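You operate a simulated robot arm through the tools that you are given. There is no shell and no other tool. Be economical: measure what you need, move in short steps, check, and stop when the job is done.

Carry out the task below with a simulated robot arm. There is one attempt and no reset: what you move stays moved.

JOB
Take the orange flan mould and leave it on the small shelf over the cylinders. Then put the green beaker on the top of the long bench away on the top of the side counter. Then put the teal bowl on the top of the long bench away on the top of the side counter. Then put the purple scourer on top of the serving board. Then put the white filter on the top of the nook counter. Then close the green cabinet door. Then close the teal drawer. Then take the white soup bowl and leave it on the green plate. Then take the blue beaker on the top of the pantry stand and put it away on the top of the side counter. Then open the bread bin lid, put the pale roll from the inside of the bread bin on the rinsing note and shut the lid again. Then open the sliding door. The order counts. Set down upright: orange flan mould, green beaker, white filter, blue beaker.

The check looks at the end state, three seconds after you hand in, the way a careful person would. Anything else that was tipped, shoved, dropped, spilled or broken makes it a failure. A push-on lid holds only when it is set on centred and level and pressed home; a screw cap is set on level and turned clockwise until tight.

ROBOT AND FRAMES
A 6-joint arm with a two-finger gripper on a trunk, on a base that drives. Base frame: it is fixed to the floor where the robot stands at the start and does not move with it; the origin is under the middle of the robot, x ahead of it, y to its left, z up; the surface under the hand at the start is at about z = 880. Lengths are in mm, angles in rad, forces in N, time in s.
With the tool pointing down near the work surface it reaches from about 280 to 720 mm from the robot's upright axis, wherever it stands. Its first joint turns from -2.897 to 2.897 rad. Places, roughly: blue beaker (6x7x8 cm) [-3600, -700, 800]; bread bin lid [-2300, -700, 1000]; green beaker (6x7x8 cm) [600, -100, 900]; green cabinet door [-3800, 2300, 400]; green plate (20x20x3 cm) [-1800, 1500, 800]; orange flan mould [500, 0, 1000]; pale roll (8x6x5 cm) [-2300, -700, 900]; purple scourer (7x5x4 cm) [400, 1400, 900]; rinsing note [500, -750, 1000]; serving board (23x13x5 cm) [-800, -600, 900]; side counter [-1200, -800, 900]; sliding door [400, 500, 600]; small shelf over the cylinders (17x22 cm) [-2300, 4060, 820]; teal bowl (12x12x5 cm) [500, 600, 900]; teal drawer [-4000, 1400, 700]; top of the nook counter [-100, 3600, 900]; white filter [-4250, 2250, 750]; white soup bowl (14x14x6 cm) [-4300, 500, 500]. Payload 1.57 kg.
The TCP is the grasp point between the finger pads, 21 mm short of the fingertips. In the tool frame z runs along the fingers and y along their closing line. The gripper opens to 70 mm. The gripper's body begins 50 mm behind the TCP.
Orientation is that of the tool frame in the base frame, as [roll, pitch, yaw] about the fixed x, y, z axes, in that order (R = Rz(yaw) Ry(pitch) Rx(roll)). With the fingers straight down and closing along the base's y, the tool's x points along the base's -x, its y along +y and its z along -z.

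CONTROLS
- The arm moves only by the tool play_rows. Its argument "moves" is a list of rows, each an object of numbers (a shift or turn left out is 0, a gripper value left out holds the last): "x", "y", "z": the shift along the tool's x, y, z in mm; "wx", "wy", "wz": the turn, a rotation vector about the tool's x, y, z in degrees; "grip": the closure, from 0 (fully open) to 1 (shut). In form: [{"x": .., "y": .., "z": .., "wx": .., "wy": .., "wz": .., "grip": ..}, ...]. A call has 1 to 8 rows; each row shifts and turns the commanded pose from where the row before left it, along the tool's axes as they then stand. A row lasts 0.2 s, in which the tool goes at most 50 mm and 0.15 rad; a call with a longer step from one row to the next is refused whole, and so is a gripper value outside its range. A pose out of reach is approached as far as the arm can. The call stops where the force on the tool passes 40 N (or 10 N more than at its start, if that is more) or the arm is blocked; 0.2 s more then pass. The fingers move at their own pace and stop on an object; they squeeze with about 30 N. The grip force told is the motor's: it shows also when the fingers shut on nothing. Time passes only in rows, and 0.2 s behind the last, so rows that do not move let the fingers close. It gives the time, the measured TCP pose, the force on the tool (base axes), the opening and the grip force at its end, in the units of the frame above (readings bear some noise), with the torque about the TCP (base axes, N m) and any sound that the robot's microphone picked up.
- Cameras (640 x 400 px; columns grow to the right, rows downward): "scene" is now at [0.8, 108, 1474.5]; the picture's right is [-0.60, -0.80, 0.00], its down [-0.65, 0.49, -0.58] and it looks along [0.46, -0.35, -0.81] (base axes); focal length 214 px, centre (320, 200). "wrist" rides on the gripper at [79, 4, -81] in the tool frame; the picture's right is [-0.05, 1.00, 0.00], its down [-0.67, -0.04, -0.74] and it looks along [-0.74, -0.04, 0.67] (tool axes); focal length 256 px, centre (320, 200). There is no depth. A picture from a camera that has moved, and an enlarged one, comes with that camera's place and axes in the base frame and with its lens.
- snapshot(camera): a new picture of that camera. The clock stands still meanwhile.
- base_move(legs): drives the robot by 1 to 6 legs, each [ahead, left, turn to the left] in mm, mm and rad, along the robot's own axes; the way and the turn of a leg run together, so that a leg with both is an arc; at most 1500 mm and 3.142 rad a leg. The arm and the cameras ride along, it lands a little off, and it stops where it bumps. It gives what a move gives.
- aim_head(pan, tilt): turns the head with the scene camera to pan (to the left, within 2.705 rad either way) and tilt (down, from -0.506 to 1.204), counted from straight ahead of the robot. It gives what a move gives.
- close_up(camera, box): a new picture of the part [left, top, right, bottom] of that camera's present view, enlarged. The clock stands still meanwhile.
- job_done(): hands the job in; it is judged then, once.

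Work in short steps. Places have to be worked out from the pictures, the camera data and where the tool is seen: move nearer, look again, correct. Check each grasp and each placing, and mend what went wrong. You have 535 turns and 326 pictures in all, those below and enlarged ones among them. Open the gripper and draw the arm clear of the work before you hand the job in, unless the task says otherwise.

The tools are called after ">>>" as name(argument=value, ...) on one line, values as JSON. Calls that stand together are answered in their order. play_rows: Moves the arm, as the interface text tells. Its arguments: {"type":"object","properties":{"moves":{"type":"array"}},"required":["moves"]} The other tools are called the same way: base_move (legs) drives the base; aim_head (pan, tilt) turns the head that bears the scene camera; snapshot (camera) takes a picture; close_up (camera, box) takes an enlarged picture of a part of a camera's view; job_done () hands the job in.

At the start:

```text
time: 0.0
position: [422.5, -52.7, 1215.0]
orientation: [-3.141, -0.001, -3.141]
ft_force: [0.8, -0.2, 0.7]
torque: [-0.04, 0.0, 0.0]
width: 70.1
finger_force: 0.0
robot x, y, heading: [-2.0, -1.6, 0.006]
head pan, tilt: [-0.648, 0.951]
```

scene: 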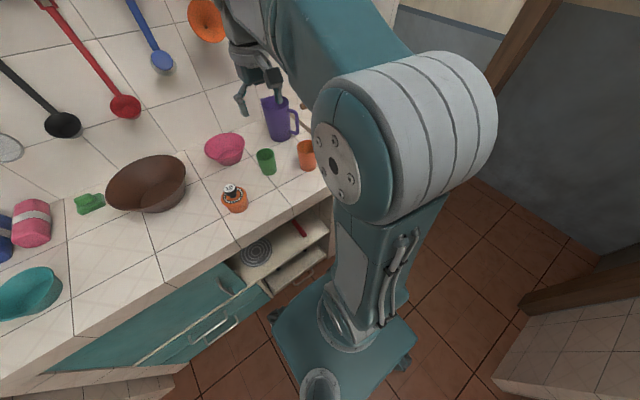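
wrist: 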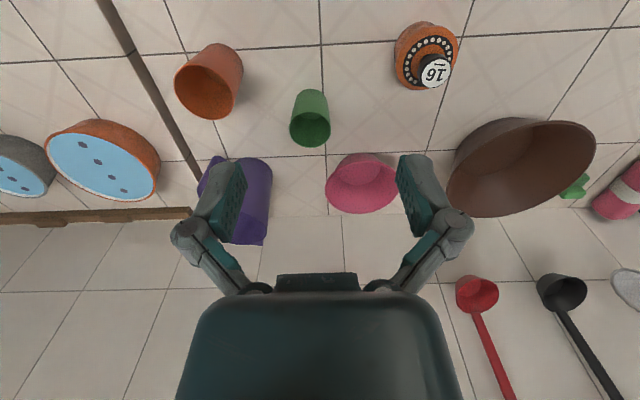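

I'll look closer at the orange items near the hand to tell which one is the flan mould.

>>> close_up(camera="wrist", box=[160, 0, 480, 200])

>>> close_up(camera="scene", box=[180, 80, 340, 220])

>>> aim_head(pan=0.0, tilt=0.5)

>>> snapshot(camera="scene")

```text
2.00 times, centred on (320, 100) of wrist
camera zoom: at [344.1, -47.8, 1294.8], right [0.05, 1.0, 0.0], down [0.67, -0.04, 0.74], along [0.74, -0.04, -0.67], focal length 512 px, centre (320, 400)
```

zoom: 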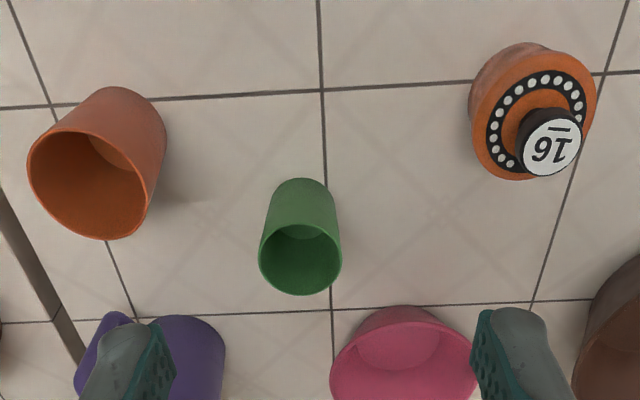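

```text
2.86 times, centred on (260, 150) of scene
camera zoom: at [0.8, 108.0, 1474.5], right [-0.6, -0.8, 0.0], down [-0.65, 0.49, -0.58], along [0.46, -0.35, -0.81], focal length 613 px, centre (491, 343)
```

zoom: 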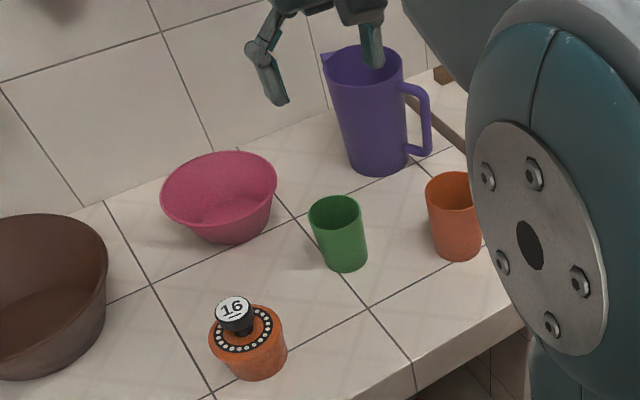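

```text
time: 1.0
position: [423.5, -52.0, 1214.9]
orientation: [3.141, 0.0, 3.141]
ft_force: [-0.2, 0.2, 0.9]
torque: [0.0, 0.0, -0.01]
width: 70.0
finger_force: 0.0
robot x, y, heading: [-1.6, 0.5, 0.0]
head pan, tilt: [0.0, 0.499]
```

```text
321 pictures are left
camera scene: at [33.9, 151.8, 1512.0], right [0.0, -1.0, 0.0], down [-0.48, 0.0, -0.88], along [0.88, 0.0, -0.48], focal length 214 px, centre (320, 200)
```

scene: 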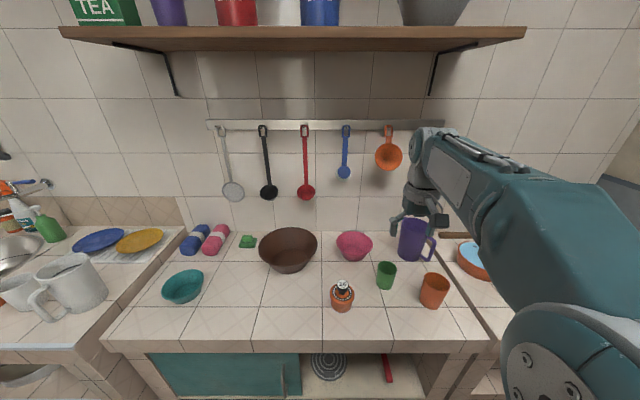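

The flan mould's identity is ambiguous between the orange cup and the knobbed orange thing; I'll zoom in on both.

>>> close_up(camera="scene", box=[320, 250, 480, 350])

>>> close_up(camera="wrist", box=[380, 10, 480, 100])

>>> aim_head(pan=0.9, tilt=0.4)

>>> snapshot(camera="scene")

>>> aim_head(pan=-0.9, tilt=0.4)

>>> snapshot(camera="scene")

```text
4.00 times, centred on (400, 300) of scene
camera zoom: at [33.9, 151.8, 1512.0], right [0.0, -1.0, 0.0], down [-0.48, 0.0, -0.88], along [0.88, 0.0, -0.48], focal length 858 px, centre (0, -200)
```

zoom: 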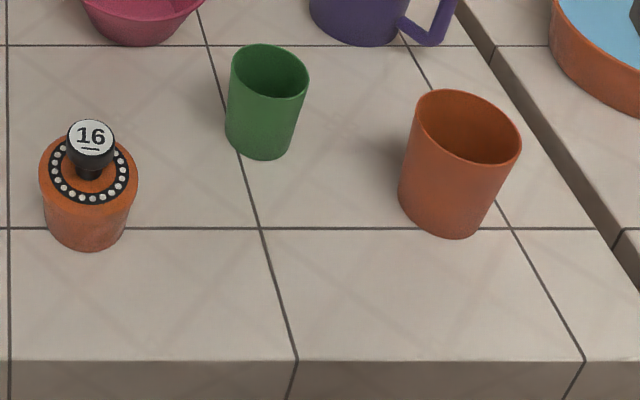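

```text
4.44 times, centred on (430, 55) of wrist
camera zoom: at [344.1, -47.8, 1294.8], right [0.05, 1.0, 0.0], down [0.67, -0.04, 0.74], along [0.74, -0.04, -0.67], focal length 1138 px, centre (-169, 844)
```

zoom: 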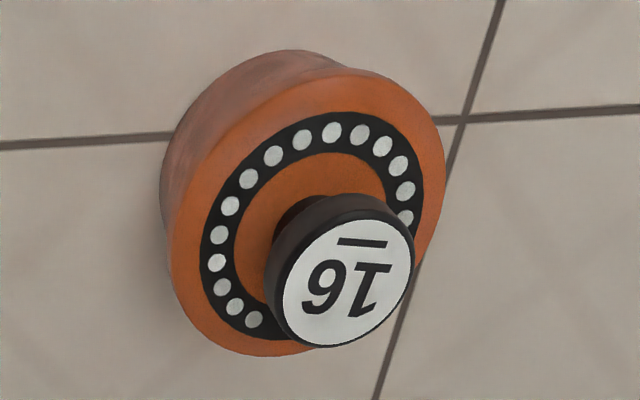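

```text
time: 2.2
position: [422.5, -53.1, 1212.7]
orientation: [-3.14, 0.0, -3.141]
ft_force: [-0.4, 0.5, 0.3]
torque: [-0.02, 0.0, 0.01]
width: 70.1
finger_force: 0.1
robot x, y, heading: [3.2, 1.2, -0.002]
head pan, tilt: [0.901, 0.4]
```

```text
318 pictures are left
camera scene: at [0.5, 224.5, 1521.2], right [0.78, -0.62, 0.0], down [-0.24, -0.31, -0.92], along [0.57, 0.72, -0.39], focal length 214 px, centre (320, 200)
```

scene: 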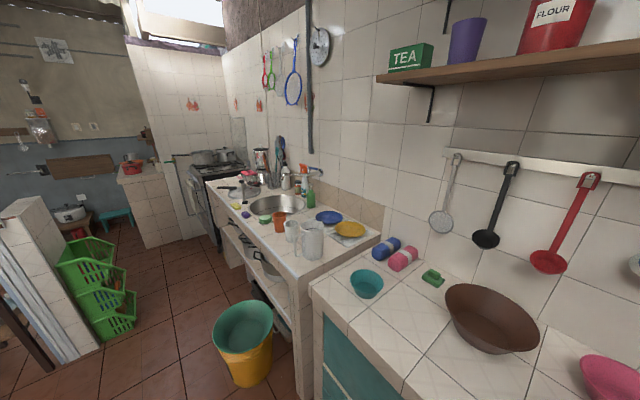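

```text
time: 4.0
position: [422.3, -52.5, 1213.8]
orientation: [3.141, 0.001, -3.141]
ft_force: [-0.9, -0.1, 0.1]
torque: [0.03, 0.01, 0.01]
width: 70.1
finger_force: 0.2
robot x, y, heading: [-0.9, -1.1, -0.003]
head pan, tilt: [-0.901, 0.4]
```

```text
317 pictures are left
camera scene: at [0.5, 79.3, 1521.2], right [-0.78, -0.62, 0.0], down [-0.24, 0.3, -0.92], along [0.57, -0.72, -0.39], focal length 214 px, centre (320, 200)
```

scene: 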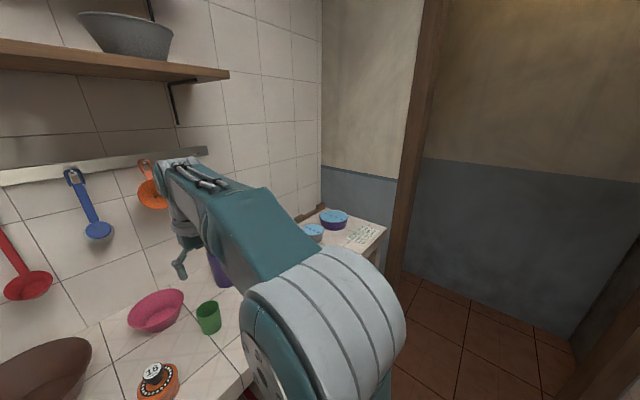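

I'll zoom in on the note on the right counter.

>>> close_up(camera="scene", box=[290, 195, 400, 265])

>>> close_up(camera="wrist", box=[0, 100, 200, 240])

```text
5.71 times, centred on (345, 230) of scene
camera zoom: at [0.5, 79.3, 1521.2], right [-0.78, -0.62, 0.0], down [-0.24, 0.3, -0.92], along [0.57, -0.72, -0.39], focal length 1226 px, centre (177, 29)
```

zoom: 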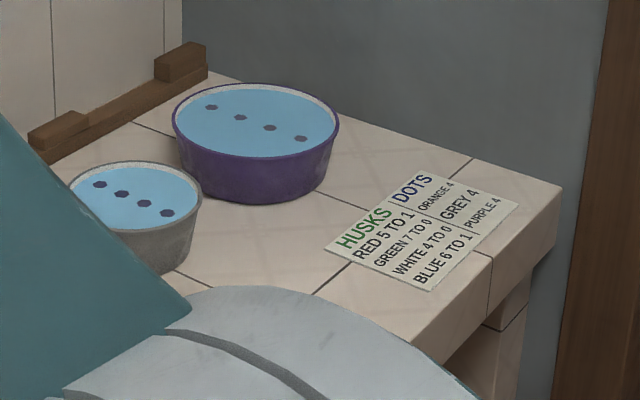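

```text
2.86 times, centred on (100, 170) of wrist
camera zoom: at [344.1, -47.8, 1294.8], right [0.05, 1.0, 0.0], down [0.67, -0.04, 0.74], along [0.74, -0.04, -0.67], focal length 731 px, centre (949, 286)
```

zoom: 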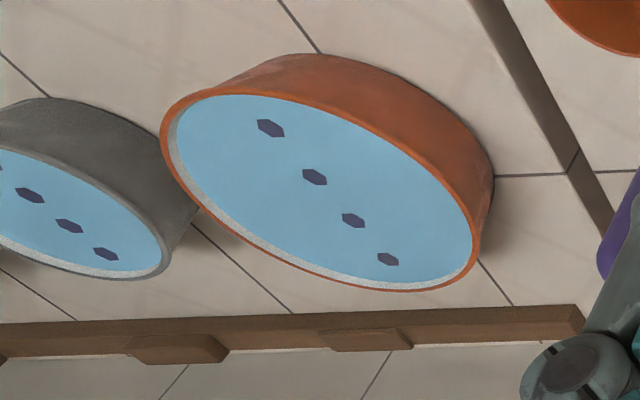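

I'll scan the rest of the room to plan drives and identify things.

>>> aim_head(pan=1.7, tilt=0.3)

>>> snapshot(camera="scene")

>>> aim_head(pan=2.6, tilt=0.3)

>>> snapshot(camera="scene")

>>> aim_head(pan=-1.8, tilt=0.3)

>>> snapshot(camera="scene")

>>> aim_head(pan=-2.7, tilt=0.3)

>>> snapshot(camera="scene")

```text
time: 6.4
position: [423.5, -52.2, 1214.0]
orientation: [3.141, 0.0, 3.141]
ft_force: [-0.1, 0.0, -0.3]
torque: [0.01, 0.0, -0.01]
width: 70.1
finger_force: 0.0
robot x, y, heading: [-0.9, -0.6, 0.002]
head pan, tilt: [1.7, 0.3]
```

```text
314 pictures are left
camera scene: at [-69.1, 244.5, 1530.5], right [0.99, 0.13, 0.0], down [0.04, -0.29, -0.96], along [-0.12, 0.95, -0.3], focal length 214 px, centre (320, 200)
```

scene: 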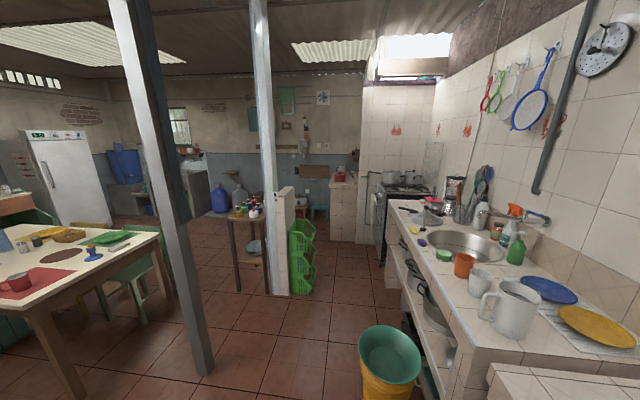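

```text
time: 7.6
position: [423.4, -52.0, 1213.3]
orientation: [3.141, 0.001, -3.141]
ft_force: [-0.2, 0.8, 0.9]
torque: [0.01, 0.01, -0.01]
width: 70.1
finger_force: 0.1
robot x, y, heading: [-1.9, -0.9, 0.002]
head pan, tilt: [2.601, 0.3]
```

```text
313 pictures are left
camera scene: at [-137.1, 200.1, 1530.6], right [0.52, 0.86, 0.0], down [0.25, -0.15, -0.96], along [-0.82, 0.49, -0.3], focal length 214 px, centre (320, 200)
```

scene: 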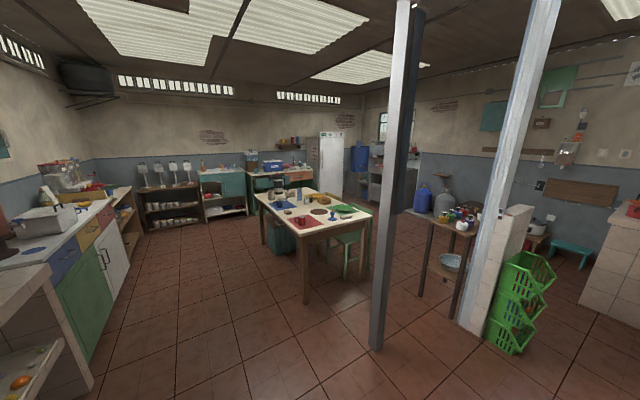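

```text
time: 11.1
position: [422.5, -54.3, 1214.2]
orientation: [3.141, 0.0, -3.141]
ft_force: [0.7, -0.3, -0.4]
torque: [-0.02, -0.03, 0.01]
width: 69.9
finger_force: 0.0
robot x, y, heading: [0.4, 1.8, 0.0]
head pan, tilt: [-1.799, 0.3]
```

```text
312 pictures are left
camera scene: at [-78.2, 60.9, 1530.6], right [-0.97, 0.23, 0.0], down [0.07, 0.29, -0.96], along [-0.22, -0.93, -0.29], focal length 214 px, centre (320, 200)
```

scene: 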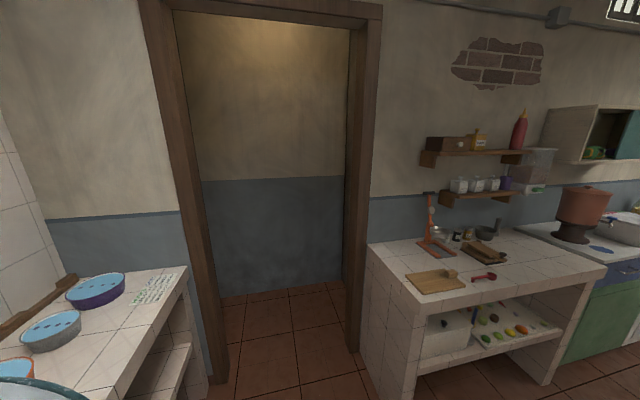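

```text
time: 12.3
position: [421.9, -52.6, 1214.3]
orientation: [3.14, 0.0, -3.141]
ft_force: [-0.6, 0.0, -0.1]
torque: [-0.03, 0.02, 0.04]
width: 70.1
finger_force: 0.1
robot x, y, heading: [-1.2, -1.9, -0.002]
head pan, tilt: [-2.7, 0.3]
```

```text
311 pictures are left
camera scene: at [-141.5, 111.9, 1530.6], right [-0.43, 0.9, 0.0], down [0.27, 0.13, -0.96], along [-0.86, -0.41, -0.29], focal length 214 px, centre (320, 200)
```

scene: 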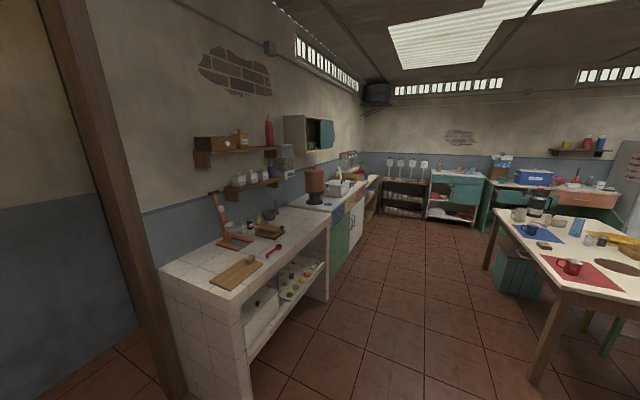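

The two orange candidates are still uncertain, so I'll scout the house first (needed for routes anyway), driving backward down the middle aisle.

>>> base_move(legs=[[-300, 0, 0], [-1200, 200, 0], [-1200, 0, 0]])

>>> aim_head(pan=2.5, tilt=0.4)

>>> snapshot(camera="scene")

>>> aim_head(pan=-2.5, tilt=0.4)

>>> snapshot(camera="scene")

>>> aim_head(pan=-1.4, tilt=0.4)

>>> snapshot(camera="scene")

>>> aim_head(pan=1.5, tilt=0.4)

>>> snapshot(camera="scene")

```text
time: 25.8
position: [-2278.2, 203.7, 1215.1]
orientation: [-3.14, 0.0, 3.109]
ft_force: [-0.4, 0.5, -0.3]
torque: [0.01, 0.03, -0.02]
width: 69.8
finger_force: 0.0
robot x, y, heading: [-2696.6, 270.6, -0.035]
head pan, tilt: [-2.7, 0.3]
```

```text
time: 29.9
position: [-2278.7, 204.6, 1214.5]
orientation: [-3.14, -0.001, 3.108]
ft_force: [0.1, -0.2, 0.0]
torque: [-0.02, -0.01, -0.01]
width: 69.5
finger_force: 0.0
robot x, y, heading: [-2702.0, 270.9, -0.036]
head pan, tilt: [2.499, 0.4]
```

```text
310 pictures are left
camera scene: at [-2823.1, 482.7, 1521.3], right [0.63, 0.78, 0.0], down [0.3, -0.24, -0.92], along [-0.72, 0.58, -0.39], focal length 214 px, centre (320, 200)
```

scene: 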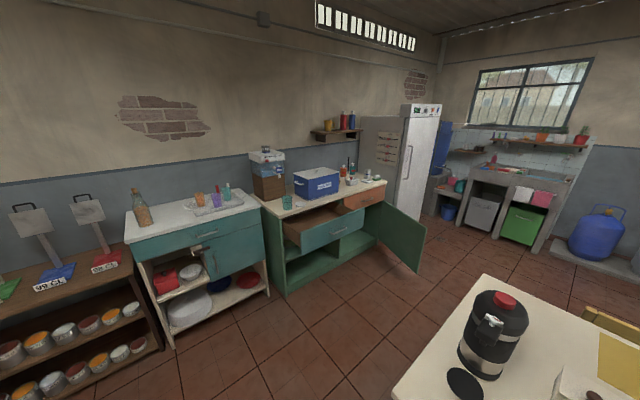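

```text
time: 33.8
position: [-2278.1, 204.0, 1214.6]
orientation: [-3.14, 0.0, 3.107]
ft_force: [-0.5, -0.1, -0.4]
torque: [0.01, 0.03, 0.01]
width: 70.0
finger_force: 0.1
robot x, y, heading: [-2698.1, 271.9, -0.031]
head pan, tilt: [-2.499, 0.4]
```

```text
309 pictures are left
camera scene: at [-2826.8, 371.7, 1521.3], right [-0.57, 0.82, 0.0], down [0.32, 0.22, -0.92], along [-0.76, -0.53, -0.39], focal length 214 px, centre (320, 200)
```

scene: 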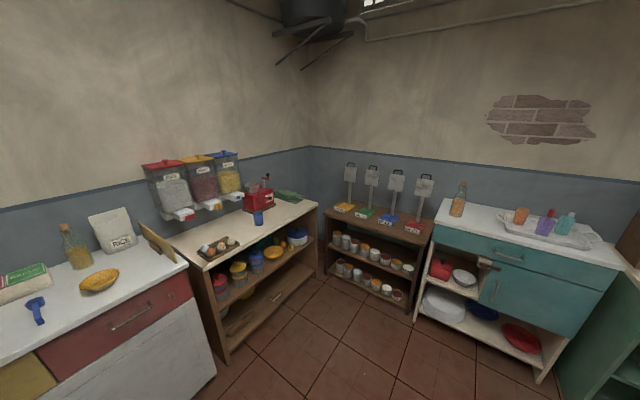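

```text
time: 35.1
position: [-2278.0, 204.9, 1214.6]
orientation: [3.14, 0.0, 3.109]
ft_force: [0.6, 0.0, -0.4]
torque: [-0.01, 0.01, 0.01]
width: 69.9
finger_force: 0.0
robot x, y, heading: [-2698.3, 273.2, -0.03]
head pan, tilt: [-1.4, 0.4]
```

```text
308 pictures are left
camera scene: at [-2738.1, 333.0, 1521.3], right [-0.99, -0.14, 0.0], down [-0.05, 0.39, -0.92], along [0.13, -0.91, -0.39], focal length 214 px, centre (320, 200)
```

scene: 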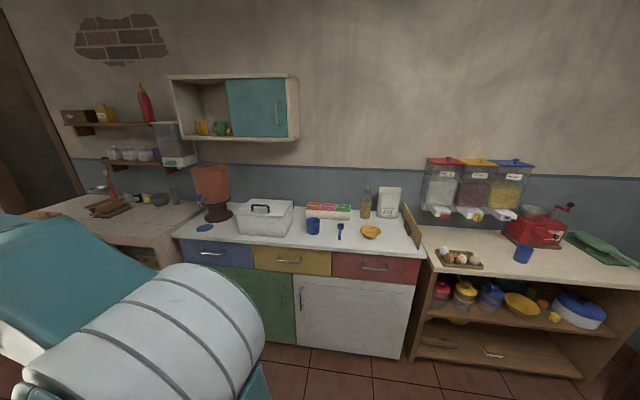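

```text
time: 37.6
position: [-2278.4, 204.6, 1214.0]
orientation: [-3.14, 0.0, 3.109]
ft_force: [0.2, 0.3, -0.4]
torque: [-0.02, -0.01, 0.0]
width: 70.2
finger_force: 0.1
robot x, y, heading: [-2698.7, 268.1, -0.035]
head pan, tilt: [1.499, 0.4]
```

```text
307 pictures are left
camera scene: at [-2741.1, 516.9, 1521.2], right [0.99, -0.1, 0.0], down [-0.04, -0.39, -0.92], along [0.1, 0.92, -0.39], focal length 214 px, centre (320, 200)
```

scene: 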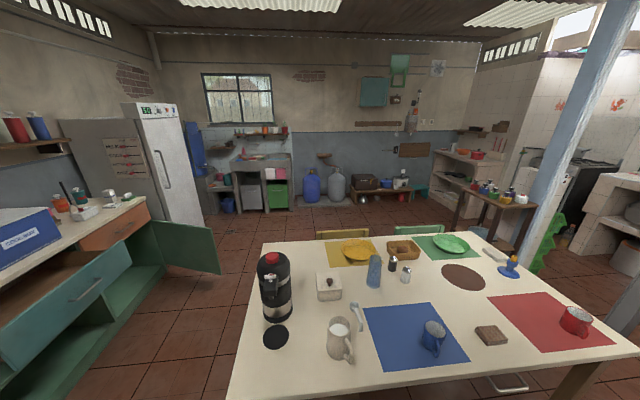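

Room layout is clear now. I'll zoom in on the green bench top where the white filter should be, and the shelf over the cylinders.

>>> close_up(camera="scene", box=[280, 110, 380, 200])

>>> aim_head(pan=2.3, tilt=0.3)

>>> close_up(camera="scene", box=[120, 80, 320, 200])

```text
4.44 times, centred on (330, 155) of scene
camera zoom: at [-2741.1, 516.9, 1521.2], right [0.99, -0.1, 0.0], down [-0.04, -0.39, -0.92], along [0.1, 0.92, -0.39], focal length 953 px, centre (276, 400)
```

zoom: 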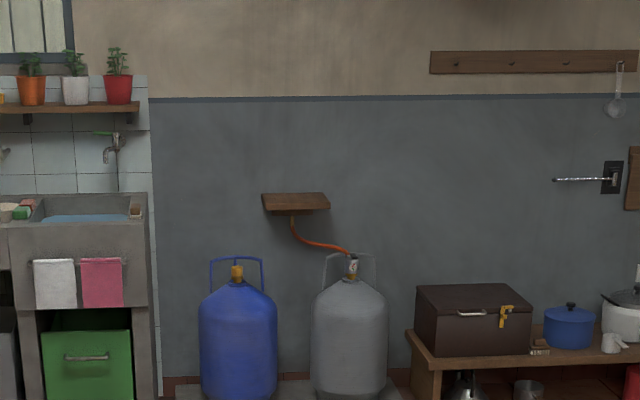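

```text
time: 38.8
position: [-2278.3, 204.3, 1214.1]
orientation: [-3.141, 0.001, 3.11]
ft_force: [0.0, 0.4, 0.3]
torque: [0.03, 0.0, 0.04]
width: 69.9
finger_force: 0.1
robot x, y, heading: [-2699.2, 270.8, -0.033]
head pan, tilt: [2.3, 0.3]
```

```text
3.20 times, centred on (220, 140) of scene
camera zoom: at [-2810.6, 496.4, 1530.5], right [0.77, 0.64, 0.0], down [0.19, -0.23, -0.96], along [-0.61, 0.73, -0.3], focal length 686 px, centre (640, 392)
```

zoom: 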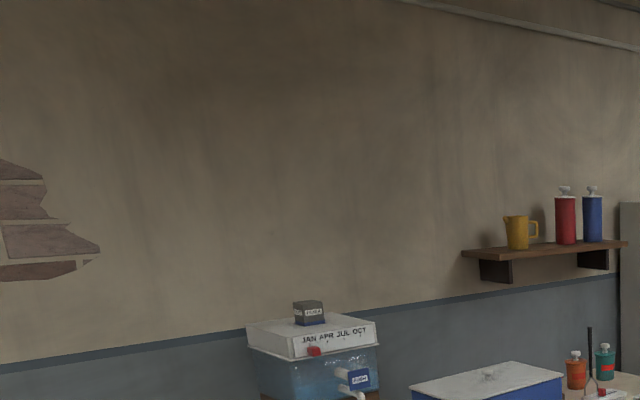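

>>> close_up(camera="scene", box=[200, 160, 400, 260])

>>> aim_head(pan=0.7, tilt=0.3)

>>> snapshot(camera="scene")

```text
3.20 times, centred on (300, 210) of scene
camera zoom: at [-2810.6, 496.4, 1530.5], right [0.77, 0.64, 0.0], down [0.19, -0.23, -0.96], along [-0.61, 0.73, -0.3], focal length 686 px, centre (384, 168)
```

zoom: 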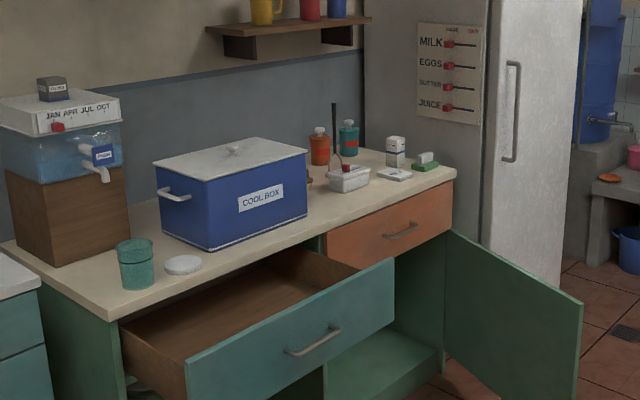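

```text
time: 40.5
position: [-2277.7, 205.0, 1215.0]
orientation: [-3.141, 0.0, 3.107]
ft_force: [-0.4, 0.2, 0.1]
torque: [0.01, 0.01, 0.02]
width: 70.1
finger_force: 0.2
robot x, y, heading: [-2699.4, 270.6, -0.033]
head pan, tilt: [0.7, 0.3]
```

```text
303 pictures are left
camera scene: at [-2677.4, 482.6, 1530.4], right [0.62, -0.79, 0.0], down [-0.23, -0.18, -0.95], along [0.75, 0.59, -0.3], focal length 214 px, centre (320, 200)
```

scene: 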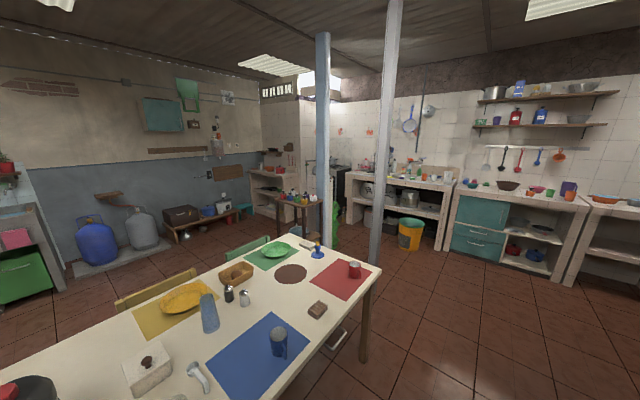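

>>> aim_head(pan=2.3, tilt=0.3)

>>> close_up(camera="scene", box=[270, 185, 330, 225])

>>> aim_head(pan=-1.4, tilt=0.4)

>>> close_up(camera="scene", box=[160, 150, 460, 310])

```text
time: 42.1
position: [-2278.2, 204.2, 1213.9]
orientation: [3.141, 0.0, 3.108]
ft_force: [0.1, 0.1, 0.2]
torque: [0.01, -0.02, 0.01]
width: 70.0
finger_force: 0.0
robot x, y, heading: [-2699.1, 271.4, -0.034]
head pan, tilt: [2.3, 0.3]
```

```text
10.00 times, centred on (300, 205) of scene
camera zoom: at [-2810.7, 496.4, 1530.5], right [0.77, 0.64, 0.0], down [0.19, -0.23, -0.96], along [-0.61, 0.73, -0.3], focal length 2145 px, centre (520, 150)
```

zoom: 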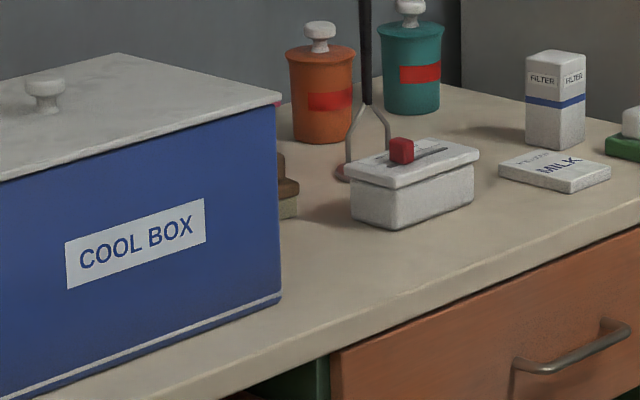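

```text
time: 45.2
position: [-2278.3, 205.7, 1213.7]
orientation: [3.14, 0.0, 3.108]
ft_force: [-0.7, -0.3, -0.6]
torque: [-0.01, 0.01, 0.0]
width: 70.4
finger_force: 0.1
robot x, y, heading: [-2698.6, 271.5, -0.034]
head pan, tilt: [-1.4, 0.4]
```

```text
2.13 times, centred on (310, 230) of scene
camera zoom: at [-2738.0, 333.0, 1521.3], right [-0.99, -0.14, 0.0], down [-0.05, 0.38, -0.92], along [0.13, -0.91, -0.39], focal length 458 px, centre (341, 136)
```

zoom: 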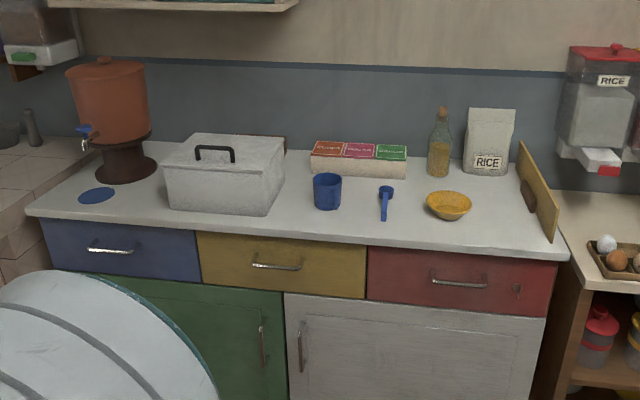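

The filter is the box labelled FILTER, matching its coarse place. I'll check whether other numbered knobs exist elsewhere to settle the flan mould.

>>> aim_head(pan=0.7, tilt=0.3)

>>> close_up(camera="scene", box=[240, 130, 340, 230])

>>> close_up(camera="scene", box=[340, 140, 480, 230])

>>> close_up(camera="scene", box=[460, 140, 640, 240])

```text
time: 47.2
position: [-2277.7, 204.6, 1213.9]
orientation: [-3.142, -0.001, 3.108]
ft_force: [-0.6, 0.1, -0.2]
torque: [-0.02, -0.02, -0.03]
width: 70.2
finger_force: 0.0
robot x, y, heading: [-2697.9, 269.5, -0.037]
head pan, tilt: [0.7, 0.3]
```

```text
4.00 times, centred on (290, 180) of scene
camera zoom: at [-2677.4, 482.5, 1530.4], right [0.62, -0.79, 0.0], down [-0.23, -0.18, -0.95], along [0.75, 0.59, -0.3], focal length 858 px, centre (440, 280)
```

zoom: 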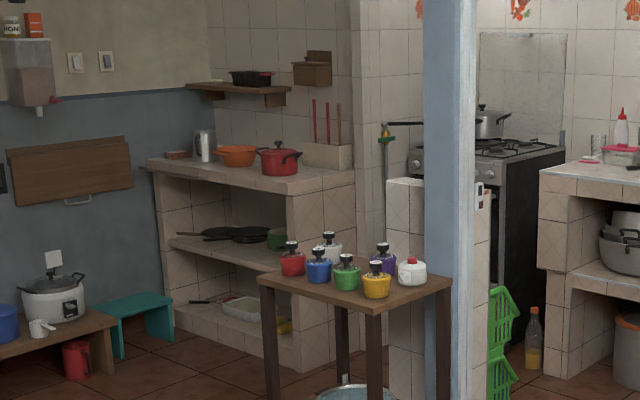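

```text
4.44 times, centred on (410, 185) of scene
camera zoom: at [-2677.4, 482.5, 1530.4], right [0.62, -0.79, 0.0], down [-0.23, -0.18, -0.95], along [0.75, 0.59, -0.3], focal length 953 px, centre (-80, 267)
```

zoom: 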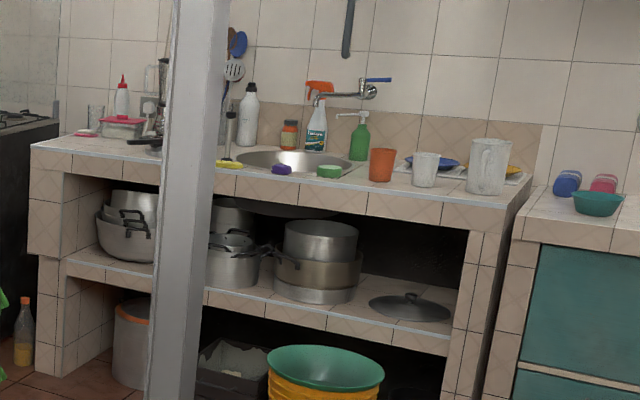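

```text
3.56 times, centred on (550, 190) of scene
camera zoom: at [-2677.4, 482.5, 1530.4], right [0.62, -0.79, 0.0], down [-0.23, -0.18, -0.95], along [0.75, 0.59, -0.3], focal length 763 px, centre (-498, 236)
```

zoom: 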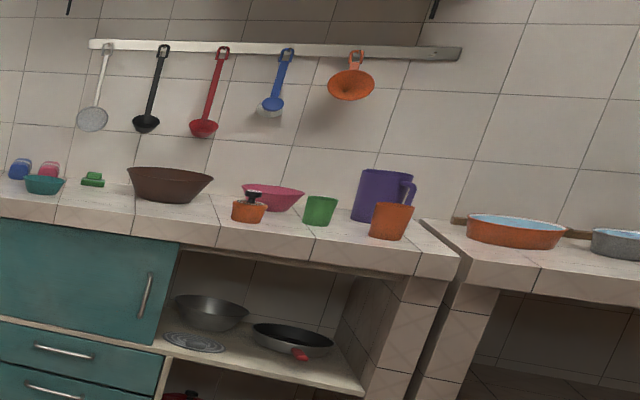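

The small table holds a family of coloured pots with numbered knobs, so the orange "16" pot is the flan mould. Driving back to it.

>>> base_move(legs=[[0, 0, 0.035], [1400, -80, 0], [1250, -100, 0]])

>>> aim_head(pan=0.0, tilt=0.9)

>>> snapshot(camera="scene")

>>> snapshot(camera="wrist")

```text
time: 60.6
position: [395.2, 83.0, 1214.4]
orientation: [3.14, -0.002, -3.119]
ft_force: [-0.3, -0.8, -0.7]
torque: [-0.01, -0.03, -0.01]
width: 70.1
finger_force: 0.0
robot x, y, heading: [-26.8, 125.8, 0.027]
head pan, tilt: [0.7, 0.3]
```

```text
time: 61.6
position: [395.1, 84.0, 1214.4]
orientation: [3.141, 0.0, -3.117]
ft_force: [-0.1, -0.2, 0.0]
torque: [0.01, 0.03, 0.0]
width: 70.2
finger_force: 0.1
robot x, y, heading: [-28.4, 125.4, 0.026]
head pan, tilt: [0.0, 0.901]
```

```text
297 pictures are left
camera scene: at [-14.4, 279.0, 1478.2], right [0.03, -1.0, 0.0], down [-0.78, -0.02, -0.62], along [0.62, 0.02, -0.78], focal length 214 px, centre (320, 200)
```

scene: 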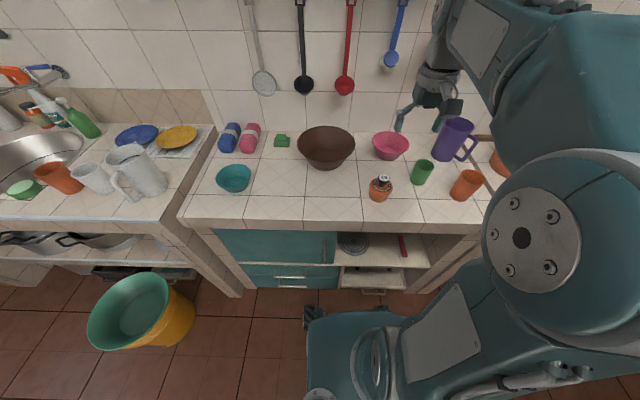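

```text
296 pictures are left
camera wrist: at [316.1, 87.2, 1294.8], right [0.03, 1.0, 0.0], down [0.67, -0.02, 0.74], along [0.74, -0.02, -0.67], focal length 256 px, centre (320, 200)
```

wrist: 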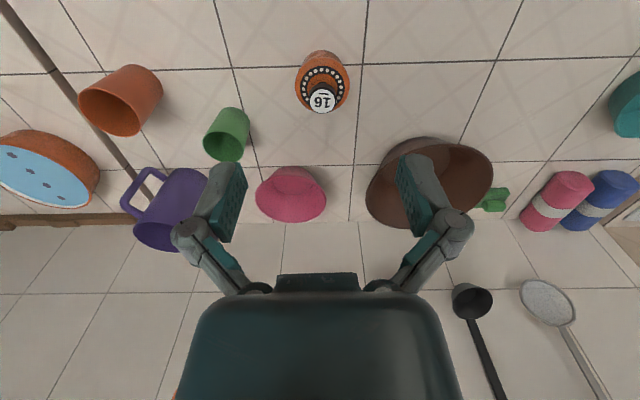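

Knob top triangulates to about (483, 86, 966). I'll descend above it to z≈1010 and look.

>>> play_rows(moves=[{"x": -44, "y": 1}, {"x": -44}, {"z": 40}, {"z": 40}, {"z": 40}, {"z": 40}, {"z": 40}])

>>> snapshot(camera="wrist")

```text
time: 63.2
position: [483.1, 87.5, 1014.5]
orientation: [-3.141, 0.0, -3.116]
ft_force: [0.6, 0.3, 0.4]
torque: [0.04, -0.01, -0.01]
width: 69.7
finger_force: 0.0
robot x, y, heading: [-25.1, 123.3, 0.023]
head pan, tilt: [0.0, 0.901]
```

```text
295 pictures are left
camera wrist: at [404.3, 91.0, 1095.4], right [0.03, 1.0, 0.0], down [0.67, -0.02, 0.74], along [0.74, -0.02, -0.67], focal length 256 px, centre (320, 200)
```

wrist: 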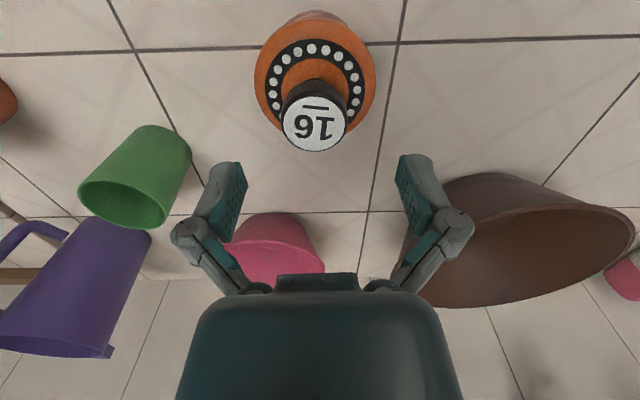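

Knob centred; descending to z≈952 and closing on it.

>>> play_rows(moves=[{"y": -2, "z": 32}, {"z": 30}, {"grip": 1}, {"grip": 1}, {"grip": 1}])

>>> play_rows(moves=[{"z": -15, "grip": 1}, {"z": -15}, {"z": -15}])

>>> snapshot(camera="wrist")

>>> snapshot(camera="scene")

```text
time: 64.1
position: [485.4, 84.9, 957.7]
orientation: [-3.138, 0.015, -3.118]
ft_force: [-5.2, 0.2, 16.7]
torque: [-0.03, 0.24, 0.07]
width: 34.8
finger_force: 29.8
robot x, y, heading: [-28.2, 128.4, 0.023]
head pan, tilt: [0.0, 0.901]
stopped in row 4: the force on the tool passed its limit at 43 N (the readings are from after the stop); the commanded pose is now the measured one
```

```text
time: 64.9
position: [486.3, 86.4, 1001.1]
orientation: [-3.139, 0.012, -3.117]
ft_force: [-0.1, -0.5, -1.6]
torque: [0.01, 0.03, 0.01]
width: 34.6
finger_force: 30.2
robot x, y, heading: [-34.1, 125.8, 0.023]
head pan, tilt: [0.0, 0.901]
```

```text
294 pictures are left
camera wrist: at [404.7, 88.6, 1080.2], right [0.03, 1.0, 0.0], down [0.66, -0.02, 0.75], along [0.75, -0.02, -0.66], focal length 256 px, centre (320, 200)
```

wrist: 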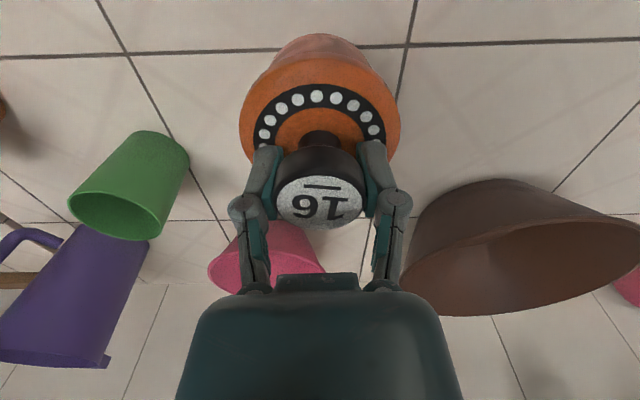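

```text
293 pictures are left
camera scene: at [-13.1, 279.1, 1478.2], right [0.02, -1.0, 0.0], down [-0.78, -0.02, -0.62], along [0.62, 0.01, -0.78], focal length 214 px, centre (320, 200)
```

scene: 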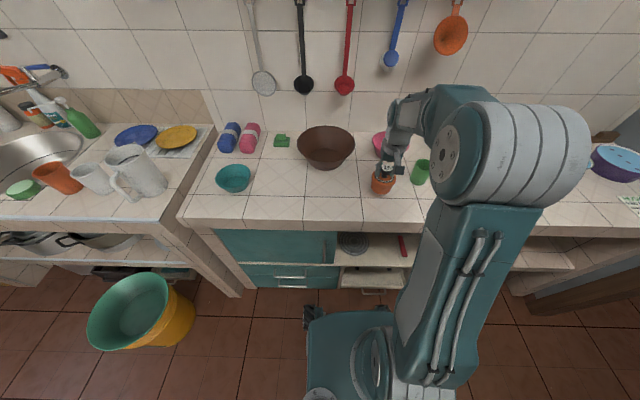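

It seems to lift whole. Raising more to verify and to travel height.

>>> play_rows(moves=[{"z": -40}, {"z": -40}, {"z": -40}, {"z": -40}, {"z": -40}])

>>> snapshot(camera="wrist")

>>> snapshot(camera="scene")

```text
time: 66.1
position: [485.1, 83.7, 1200.8]
orientation: [-3.138, 0.009, -3.116]
ft_force: [0.5, 0.0, -2.2]
torque: [-0.01, 0.0, -0.01]
width: 35.0
finger_force: 30.0
robot x, y, heading: [-32.4, 128.4, 0.026]
head pan, tilt: [0.0, 0.901]
```

```text
292 pictures are left
camera wrist: at [405.4, 88.2, 1281.2], right [0.03, 1.0, 0.0], down [0.66, -0.02, 0.75], along [0.75, -0.02, -0.66], focal length 256 px, centre (320, 200)
```

wrist: 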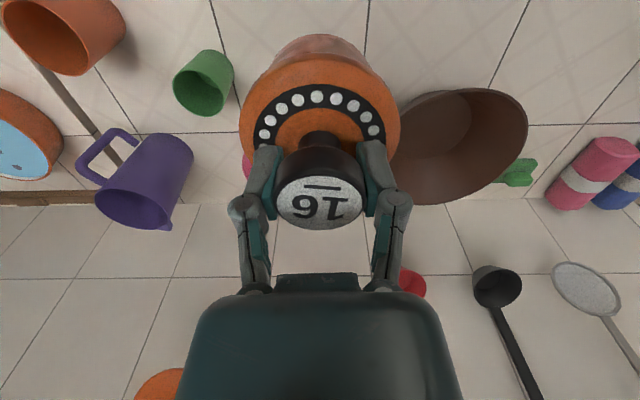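

```text
291 pictures are left
camera scene: at [-13.4, 279.0, 1478.2], right [0.02, -1.0, 0.0], down [-0.78, -0.02, -0.62], along [0.62, 0.01, -0.78], focal length 214 px, centre (320, 200)
```

scene: 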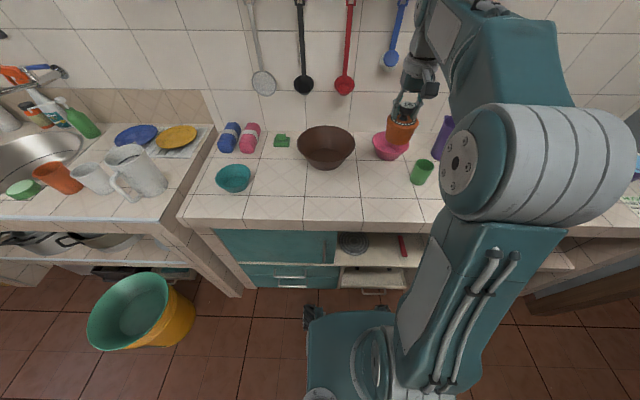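

The whole mould is held. I'll tuck the arm (higher, closer) and drive back along the aisle toward the west end.

>>> play_rows(moves=[{"z": -40, "x": 30}, {"z": -40, "x": 40}, {"x": 45}])

>>> base_move(legs=[[-400, 0, 0], [-1500, 50, 0], [-1500, 0, 0]])

```text
refused: row 2 steps farther than a row can; nothing moved
```

```text
refused: leg 2 is longer than a leg can be; nothing moved
```

>>> play_rows(moves=[{"z": -40, "x": 25}, {"z": -40, "x": 25}, {"x": 45}])

>>> base_move(legs=[[-400, 0, -0.026], [-1450, 50, 0], [-1450, 0, 0]])

```text
time: 66.9
position: [387.4, 84.6, 1279.5]
orientation: [-3.138, 0.011, -3.119]
ft_force: [0.3, 0.1, -2.2]
torque: [0.03, 0.01, -0.03]
width: 34.6
finger_force: 29.9
robot x, y, heading: [-28.7, 127.1, 0.022]
head pan, tilt: [0.0, 0.901]
```

```text
time: 83.0
position: [-2921.1, 145.9, 1281.3]
orientation: [-3.138, 0.008, -3.139]
ft_force: [0.3, 0.6, -1.9]
torque: [0.02, -0.03, 0.02]
width: 34.7
finger_force: 30.1
robot x, y, heading: [-3336.4, 199.5, 0.006]
head pan, tilt: [0.0, 0.901]
```

>>> base_move(legs=[[-140, 200, 0], [0, 1400, 0]])

>>> aim_head(pan=1.6, tilt=0.6)

>>> snapshot(camera="scene")

```text
time: 91.4
position: [-3058.0, 1742.4, 1280.1]
orientation: [-3.139, 0.011, -3.139]
ft_force: [-0.3, 0.0, -1.8]
torque: [-0.02, 0.01, -0.01]
width: 34.3
finger_force: 30.1
robot x, y, heading: [-3476.7, 1797.4, 0.001]
head pan, tilt: [0.0, 0.901]
```

```text
time: 93.1
position: [-3059.5, 1741.0, 1280.3]
orientation: [-3.139, 0.01, -3.14]
ft_force: [-0.1, -1.0, -2.0]
torque: [0.01, -0.06, 0.0]
width: 34.3
finger_force: 30.1
robot x, y, heading: [-3471.8, 1796.0, 0.005]
head pan, tilt: [1.6, 0.6]
```

```text
290 pictures are left
camera scene: at [-3535.0, 2034.4, 1503.0], right [1.0, 0.03, 0.0], down [0.02, -0.57, -0.82], along [-0.03, 0.82, -0.57], focal length 214 px, centre (320, 200)
```

scene: 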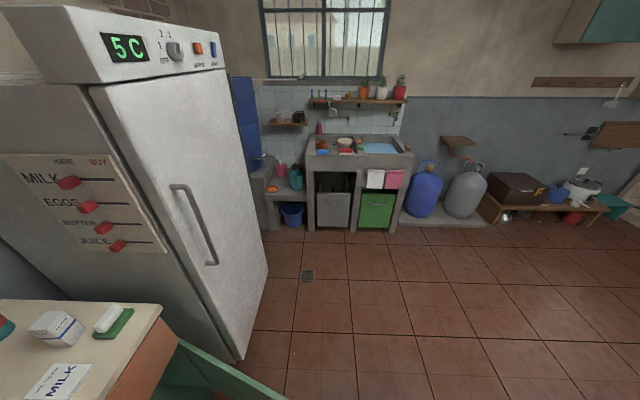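

>>> base_move(legs=[[440, 450, 0], [200, 600, 0], [500, 150, 0], [0, 0, 1.571]])

>>> aim_head(pan=0, tilt=0.7)

>>> snapshot(camera="scene")

>>> snapshot(camera="wrist")

```text
time: 106.1
position: [-2273.6, 3383.9, 1279.6]
orientation: [-3.14, 0.013, -1.576]
ft_force: [0.0, 0.0, -2.7]
torque: [0.01, 0.01, -0.04]
width: 34.3
finger_force: 29.8
robot x, y, heading: [-2328.7, 2968.6, 1.564]
head pan, tilt: [1.6, 0.6]
```

```text
time: 107.8
position: [-2273.0, 3383.1, 1280.8]
orientation: [-3.137, 0.01, -1.577]
ft_force: [-0.4, 0.1, -1.7]
torque: [0.04, -0.01, 0.03]
width: 34.2
finger_force: 29.7
robot x, y, heading: [-2329.9, 2965.9, 1.568]
head pan, tilt: [0.0, 0.7]
```

```text
289 pictures are left
camera scene: at [-2481.8, 2992.8, 1494.3], right [1.0, -0.01, 0.0], down [0.0, -0.64, -0.76], along [0.0, 0.76, -0.64], focal length 214 px, centre (320, 200)
```

scene: 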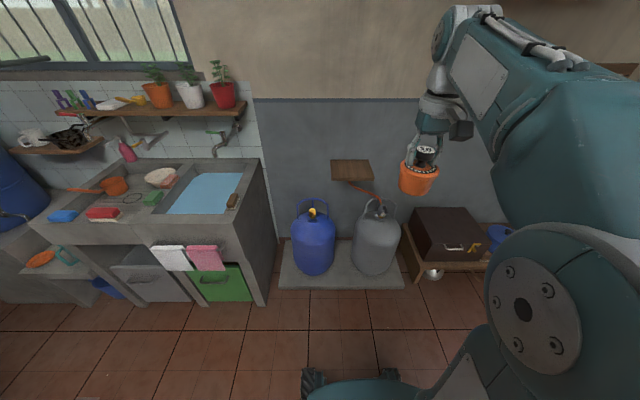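

```text
288 pictures are left
camera wrist: at [-2277.8, 3303.9, 1360.3], right [-1.0, 0.06, 0.0], down [0.04, 0.66, 0.75], along [0.05, 0.75, -0.66], focal length 256 px, centre (320, 200)
```

wrist: 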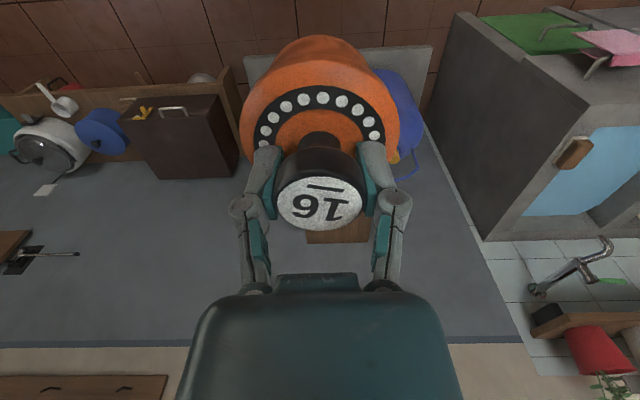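

Shelf is at about x −2288, y 3953–4183, z≈820. Driving ahead 440 to bring it in reach.

>>> base_move(legs=[[440, 15, 0]])

>>> snapshot(camera="scene")

```text
time: 110.5
position: [-2283.8, 3825.6, 1281.0]
orientation: [-3.136, 0.011, -1.582]
ft_force: [0.5, 0.6, -1.9]
torque: [-0.02, -0.03, -0.02]
width: 34.3
finger_force: 30.2
robot x, y, heading: [-2340.8, 3411.1, 1.558]
head pan, tilt: [0.0, 0.7]
```

```text
287 pictures are left
camera scene: at [-2493.5, 3436.3, 1494.3], right [1.0, -0.01, 0.0], down [-0.01, -0.64, -0.76], along [0.01, 0.76, -0.64], focal length 214 px, centre (320, 200)
```

scene: 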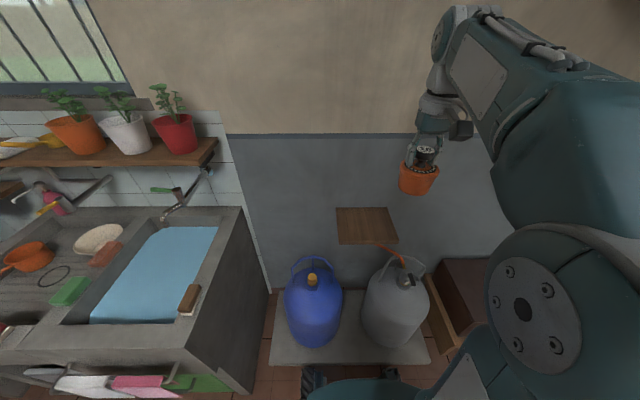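

>>> play_rows(moves=[{"x": -40, "z": 28}, {"x": -40, "z": 28}, {"x": -40, "z": 28}, {"x": -40, "z": 28}, {"x": -40, "z": 28}, {"x": -29, "z": 40}, {"z": 48}, {"z": 48}])

>>> snapshot(camera="scene")

>>> snapshot(camera="wrist")

```text
time: 112.3
position: [-2279.9, 4058.6, 1006.5]
orientation: [-3.139, 0.012, -1.58]
ft_force: [0.6, -0.7, -1.5]
torque: [0.02, 0.01, 0.0]
width: 34.2
finger_force: 29.8
robot x, y, heading: [-2339.6, 3415.3, 1.561]
head pan, tilt: [0.0, 0.7]
```

```text
286 pictures are left
camera scene: at [-2493.3, 3437.7, 1494.3], right [1.0, -0.01, 0.0], down [-0.01, -0.65, -0.76], along [0.01, 0.76, -0.65], focal length 214 px, centre (320, 200)
```

scene: 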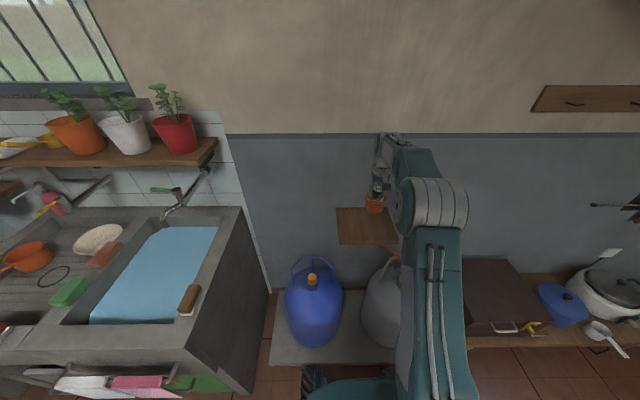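

```text
285 pictures are left
camera wrist: at [-2284.1, 3979.0, 1086.2], right [-1.0, 0.06, 0.0], down [0.04, 0.66, 0.75], along [0.05, 0.75, -0.66], focal length 256 px, centre (320, 200)
```

wrist: 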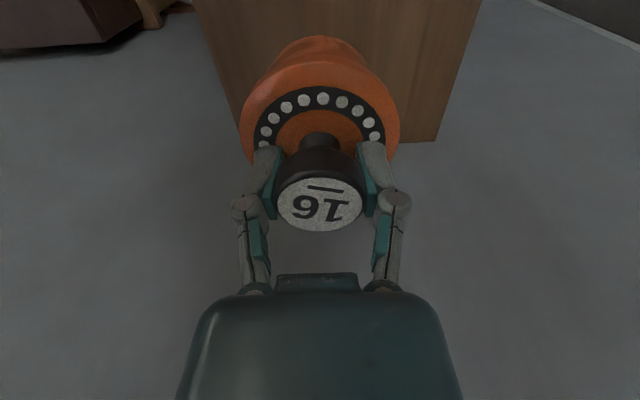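

Shelf centre x≈−2297; shifting 15 mm and lowering gently till contact.

>>> play_rows(moves=[{"y": 15}, {"z": 20}, {"z": 20}, {"z": 20}, {"z": 10}])

>>> play_rows(moves=[{"z": 4}, {"z": 4}, {"z": 4}, {"z": 4}, {"z": 4}, {"z": 4}, {"z": 4}, {"z": 4}])

```text
time: 113.5
position: [-2295.9, 4059.4, 937.0]
orientation: [-3.138, 0.011, -1.582]
ft_force: [0.5, -0.8, -1.5]
torque: [0.05, 0.0, -0.01]
width: 34.3
finger_force: 29.7
robot x, y, heading: [-2338.3, 3412.2, 1.561]
head pan, tilt: [0.0, 0.7]
```

```text
time: 115.3
position: [-2295.8, 4059.3, 905.7]
orientation: [-3.139, 0.009, -1.581]
ft_force: [0.2, 0.0, -1.9]
torque: [0.01, -0.01, 0.0]
width: 34.2
finger_force: 29.7
robot x, y, heading: [-2343.9, 3407.5, 1.565]
head pan, tilt: [0.0, 0.7]
```

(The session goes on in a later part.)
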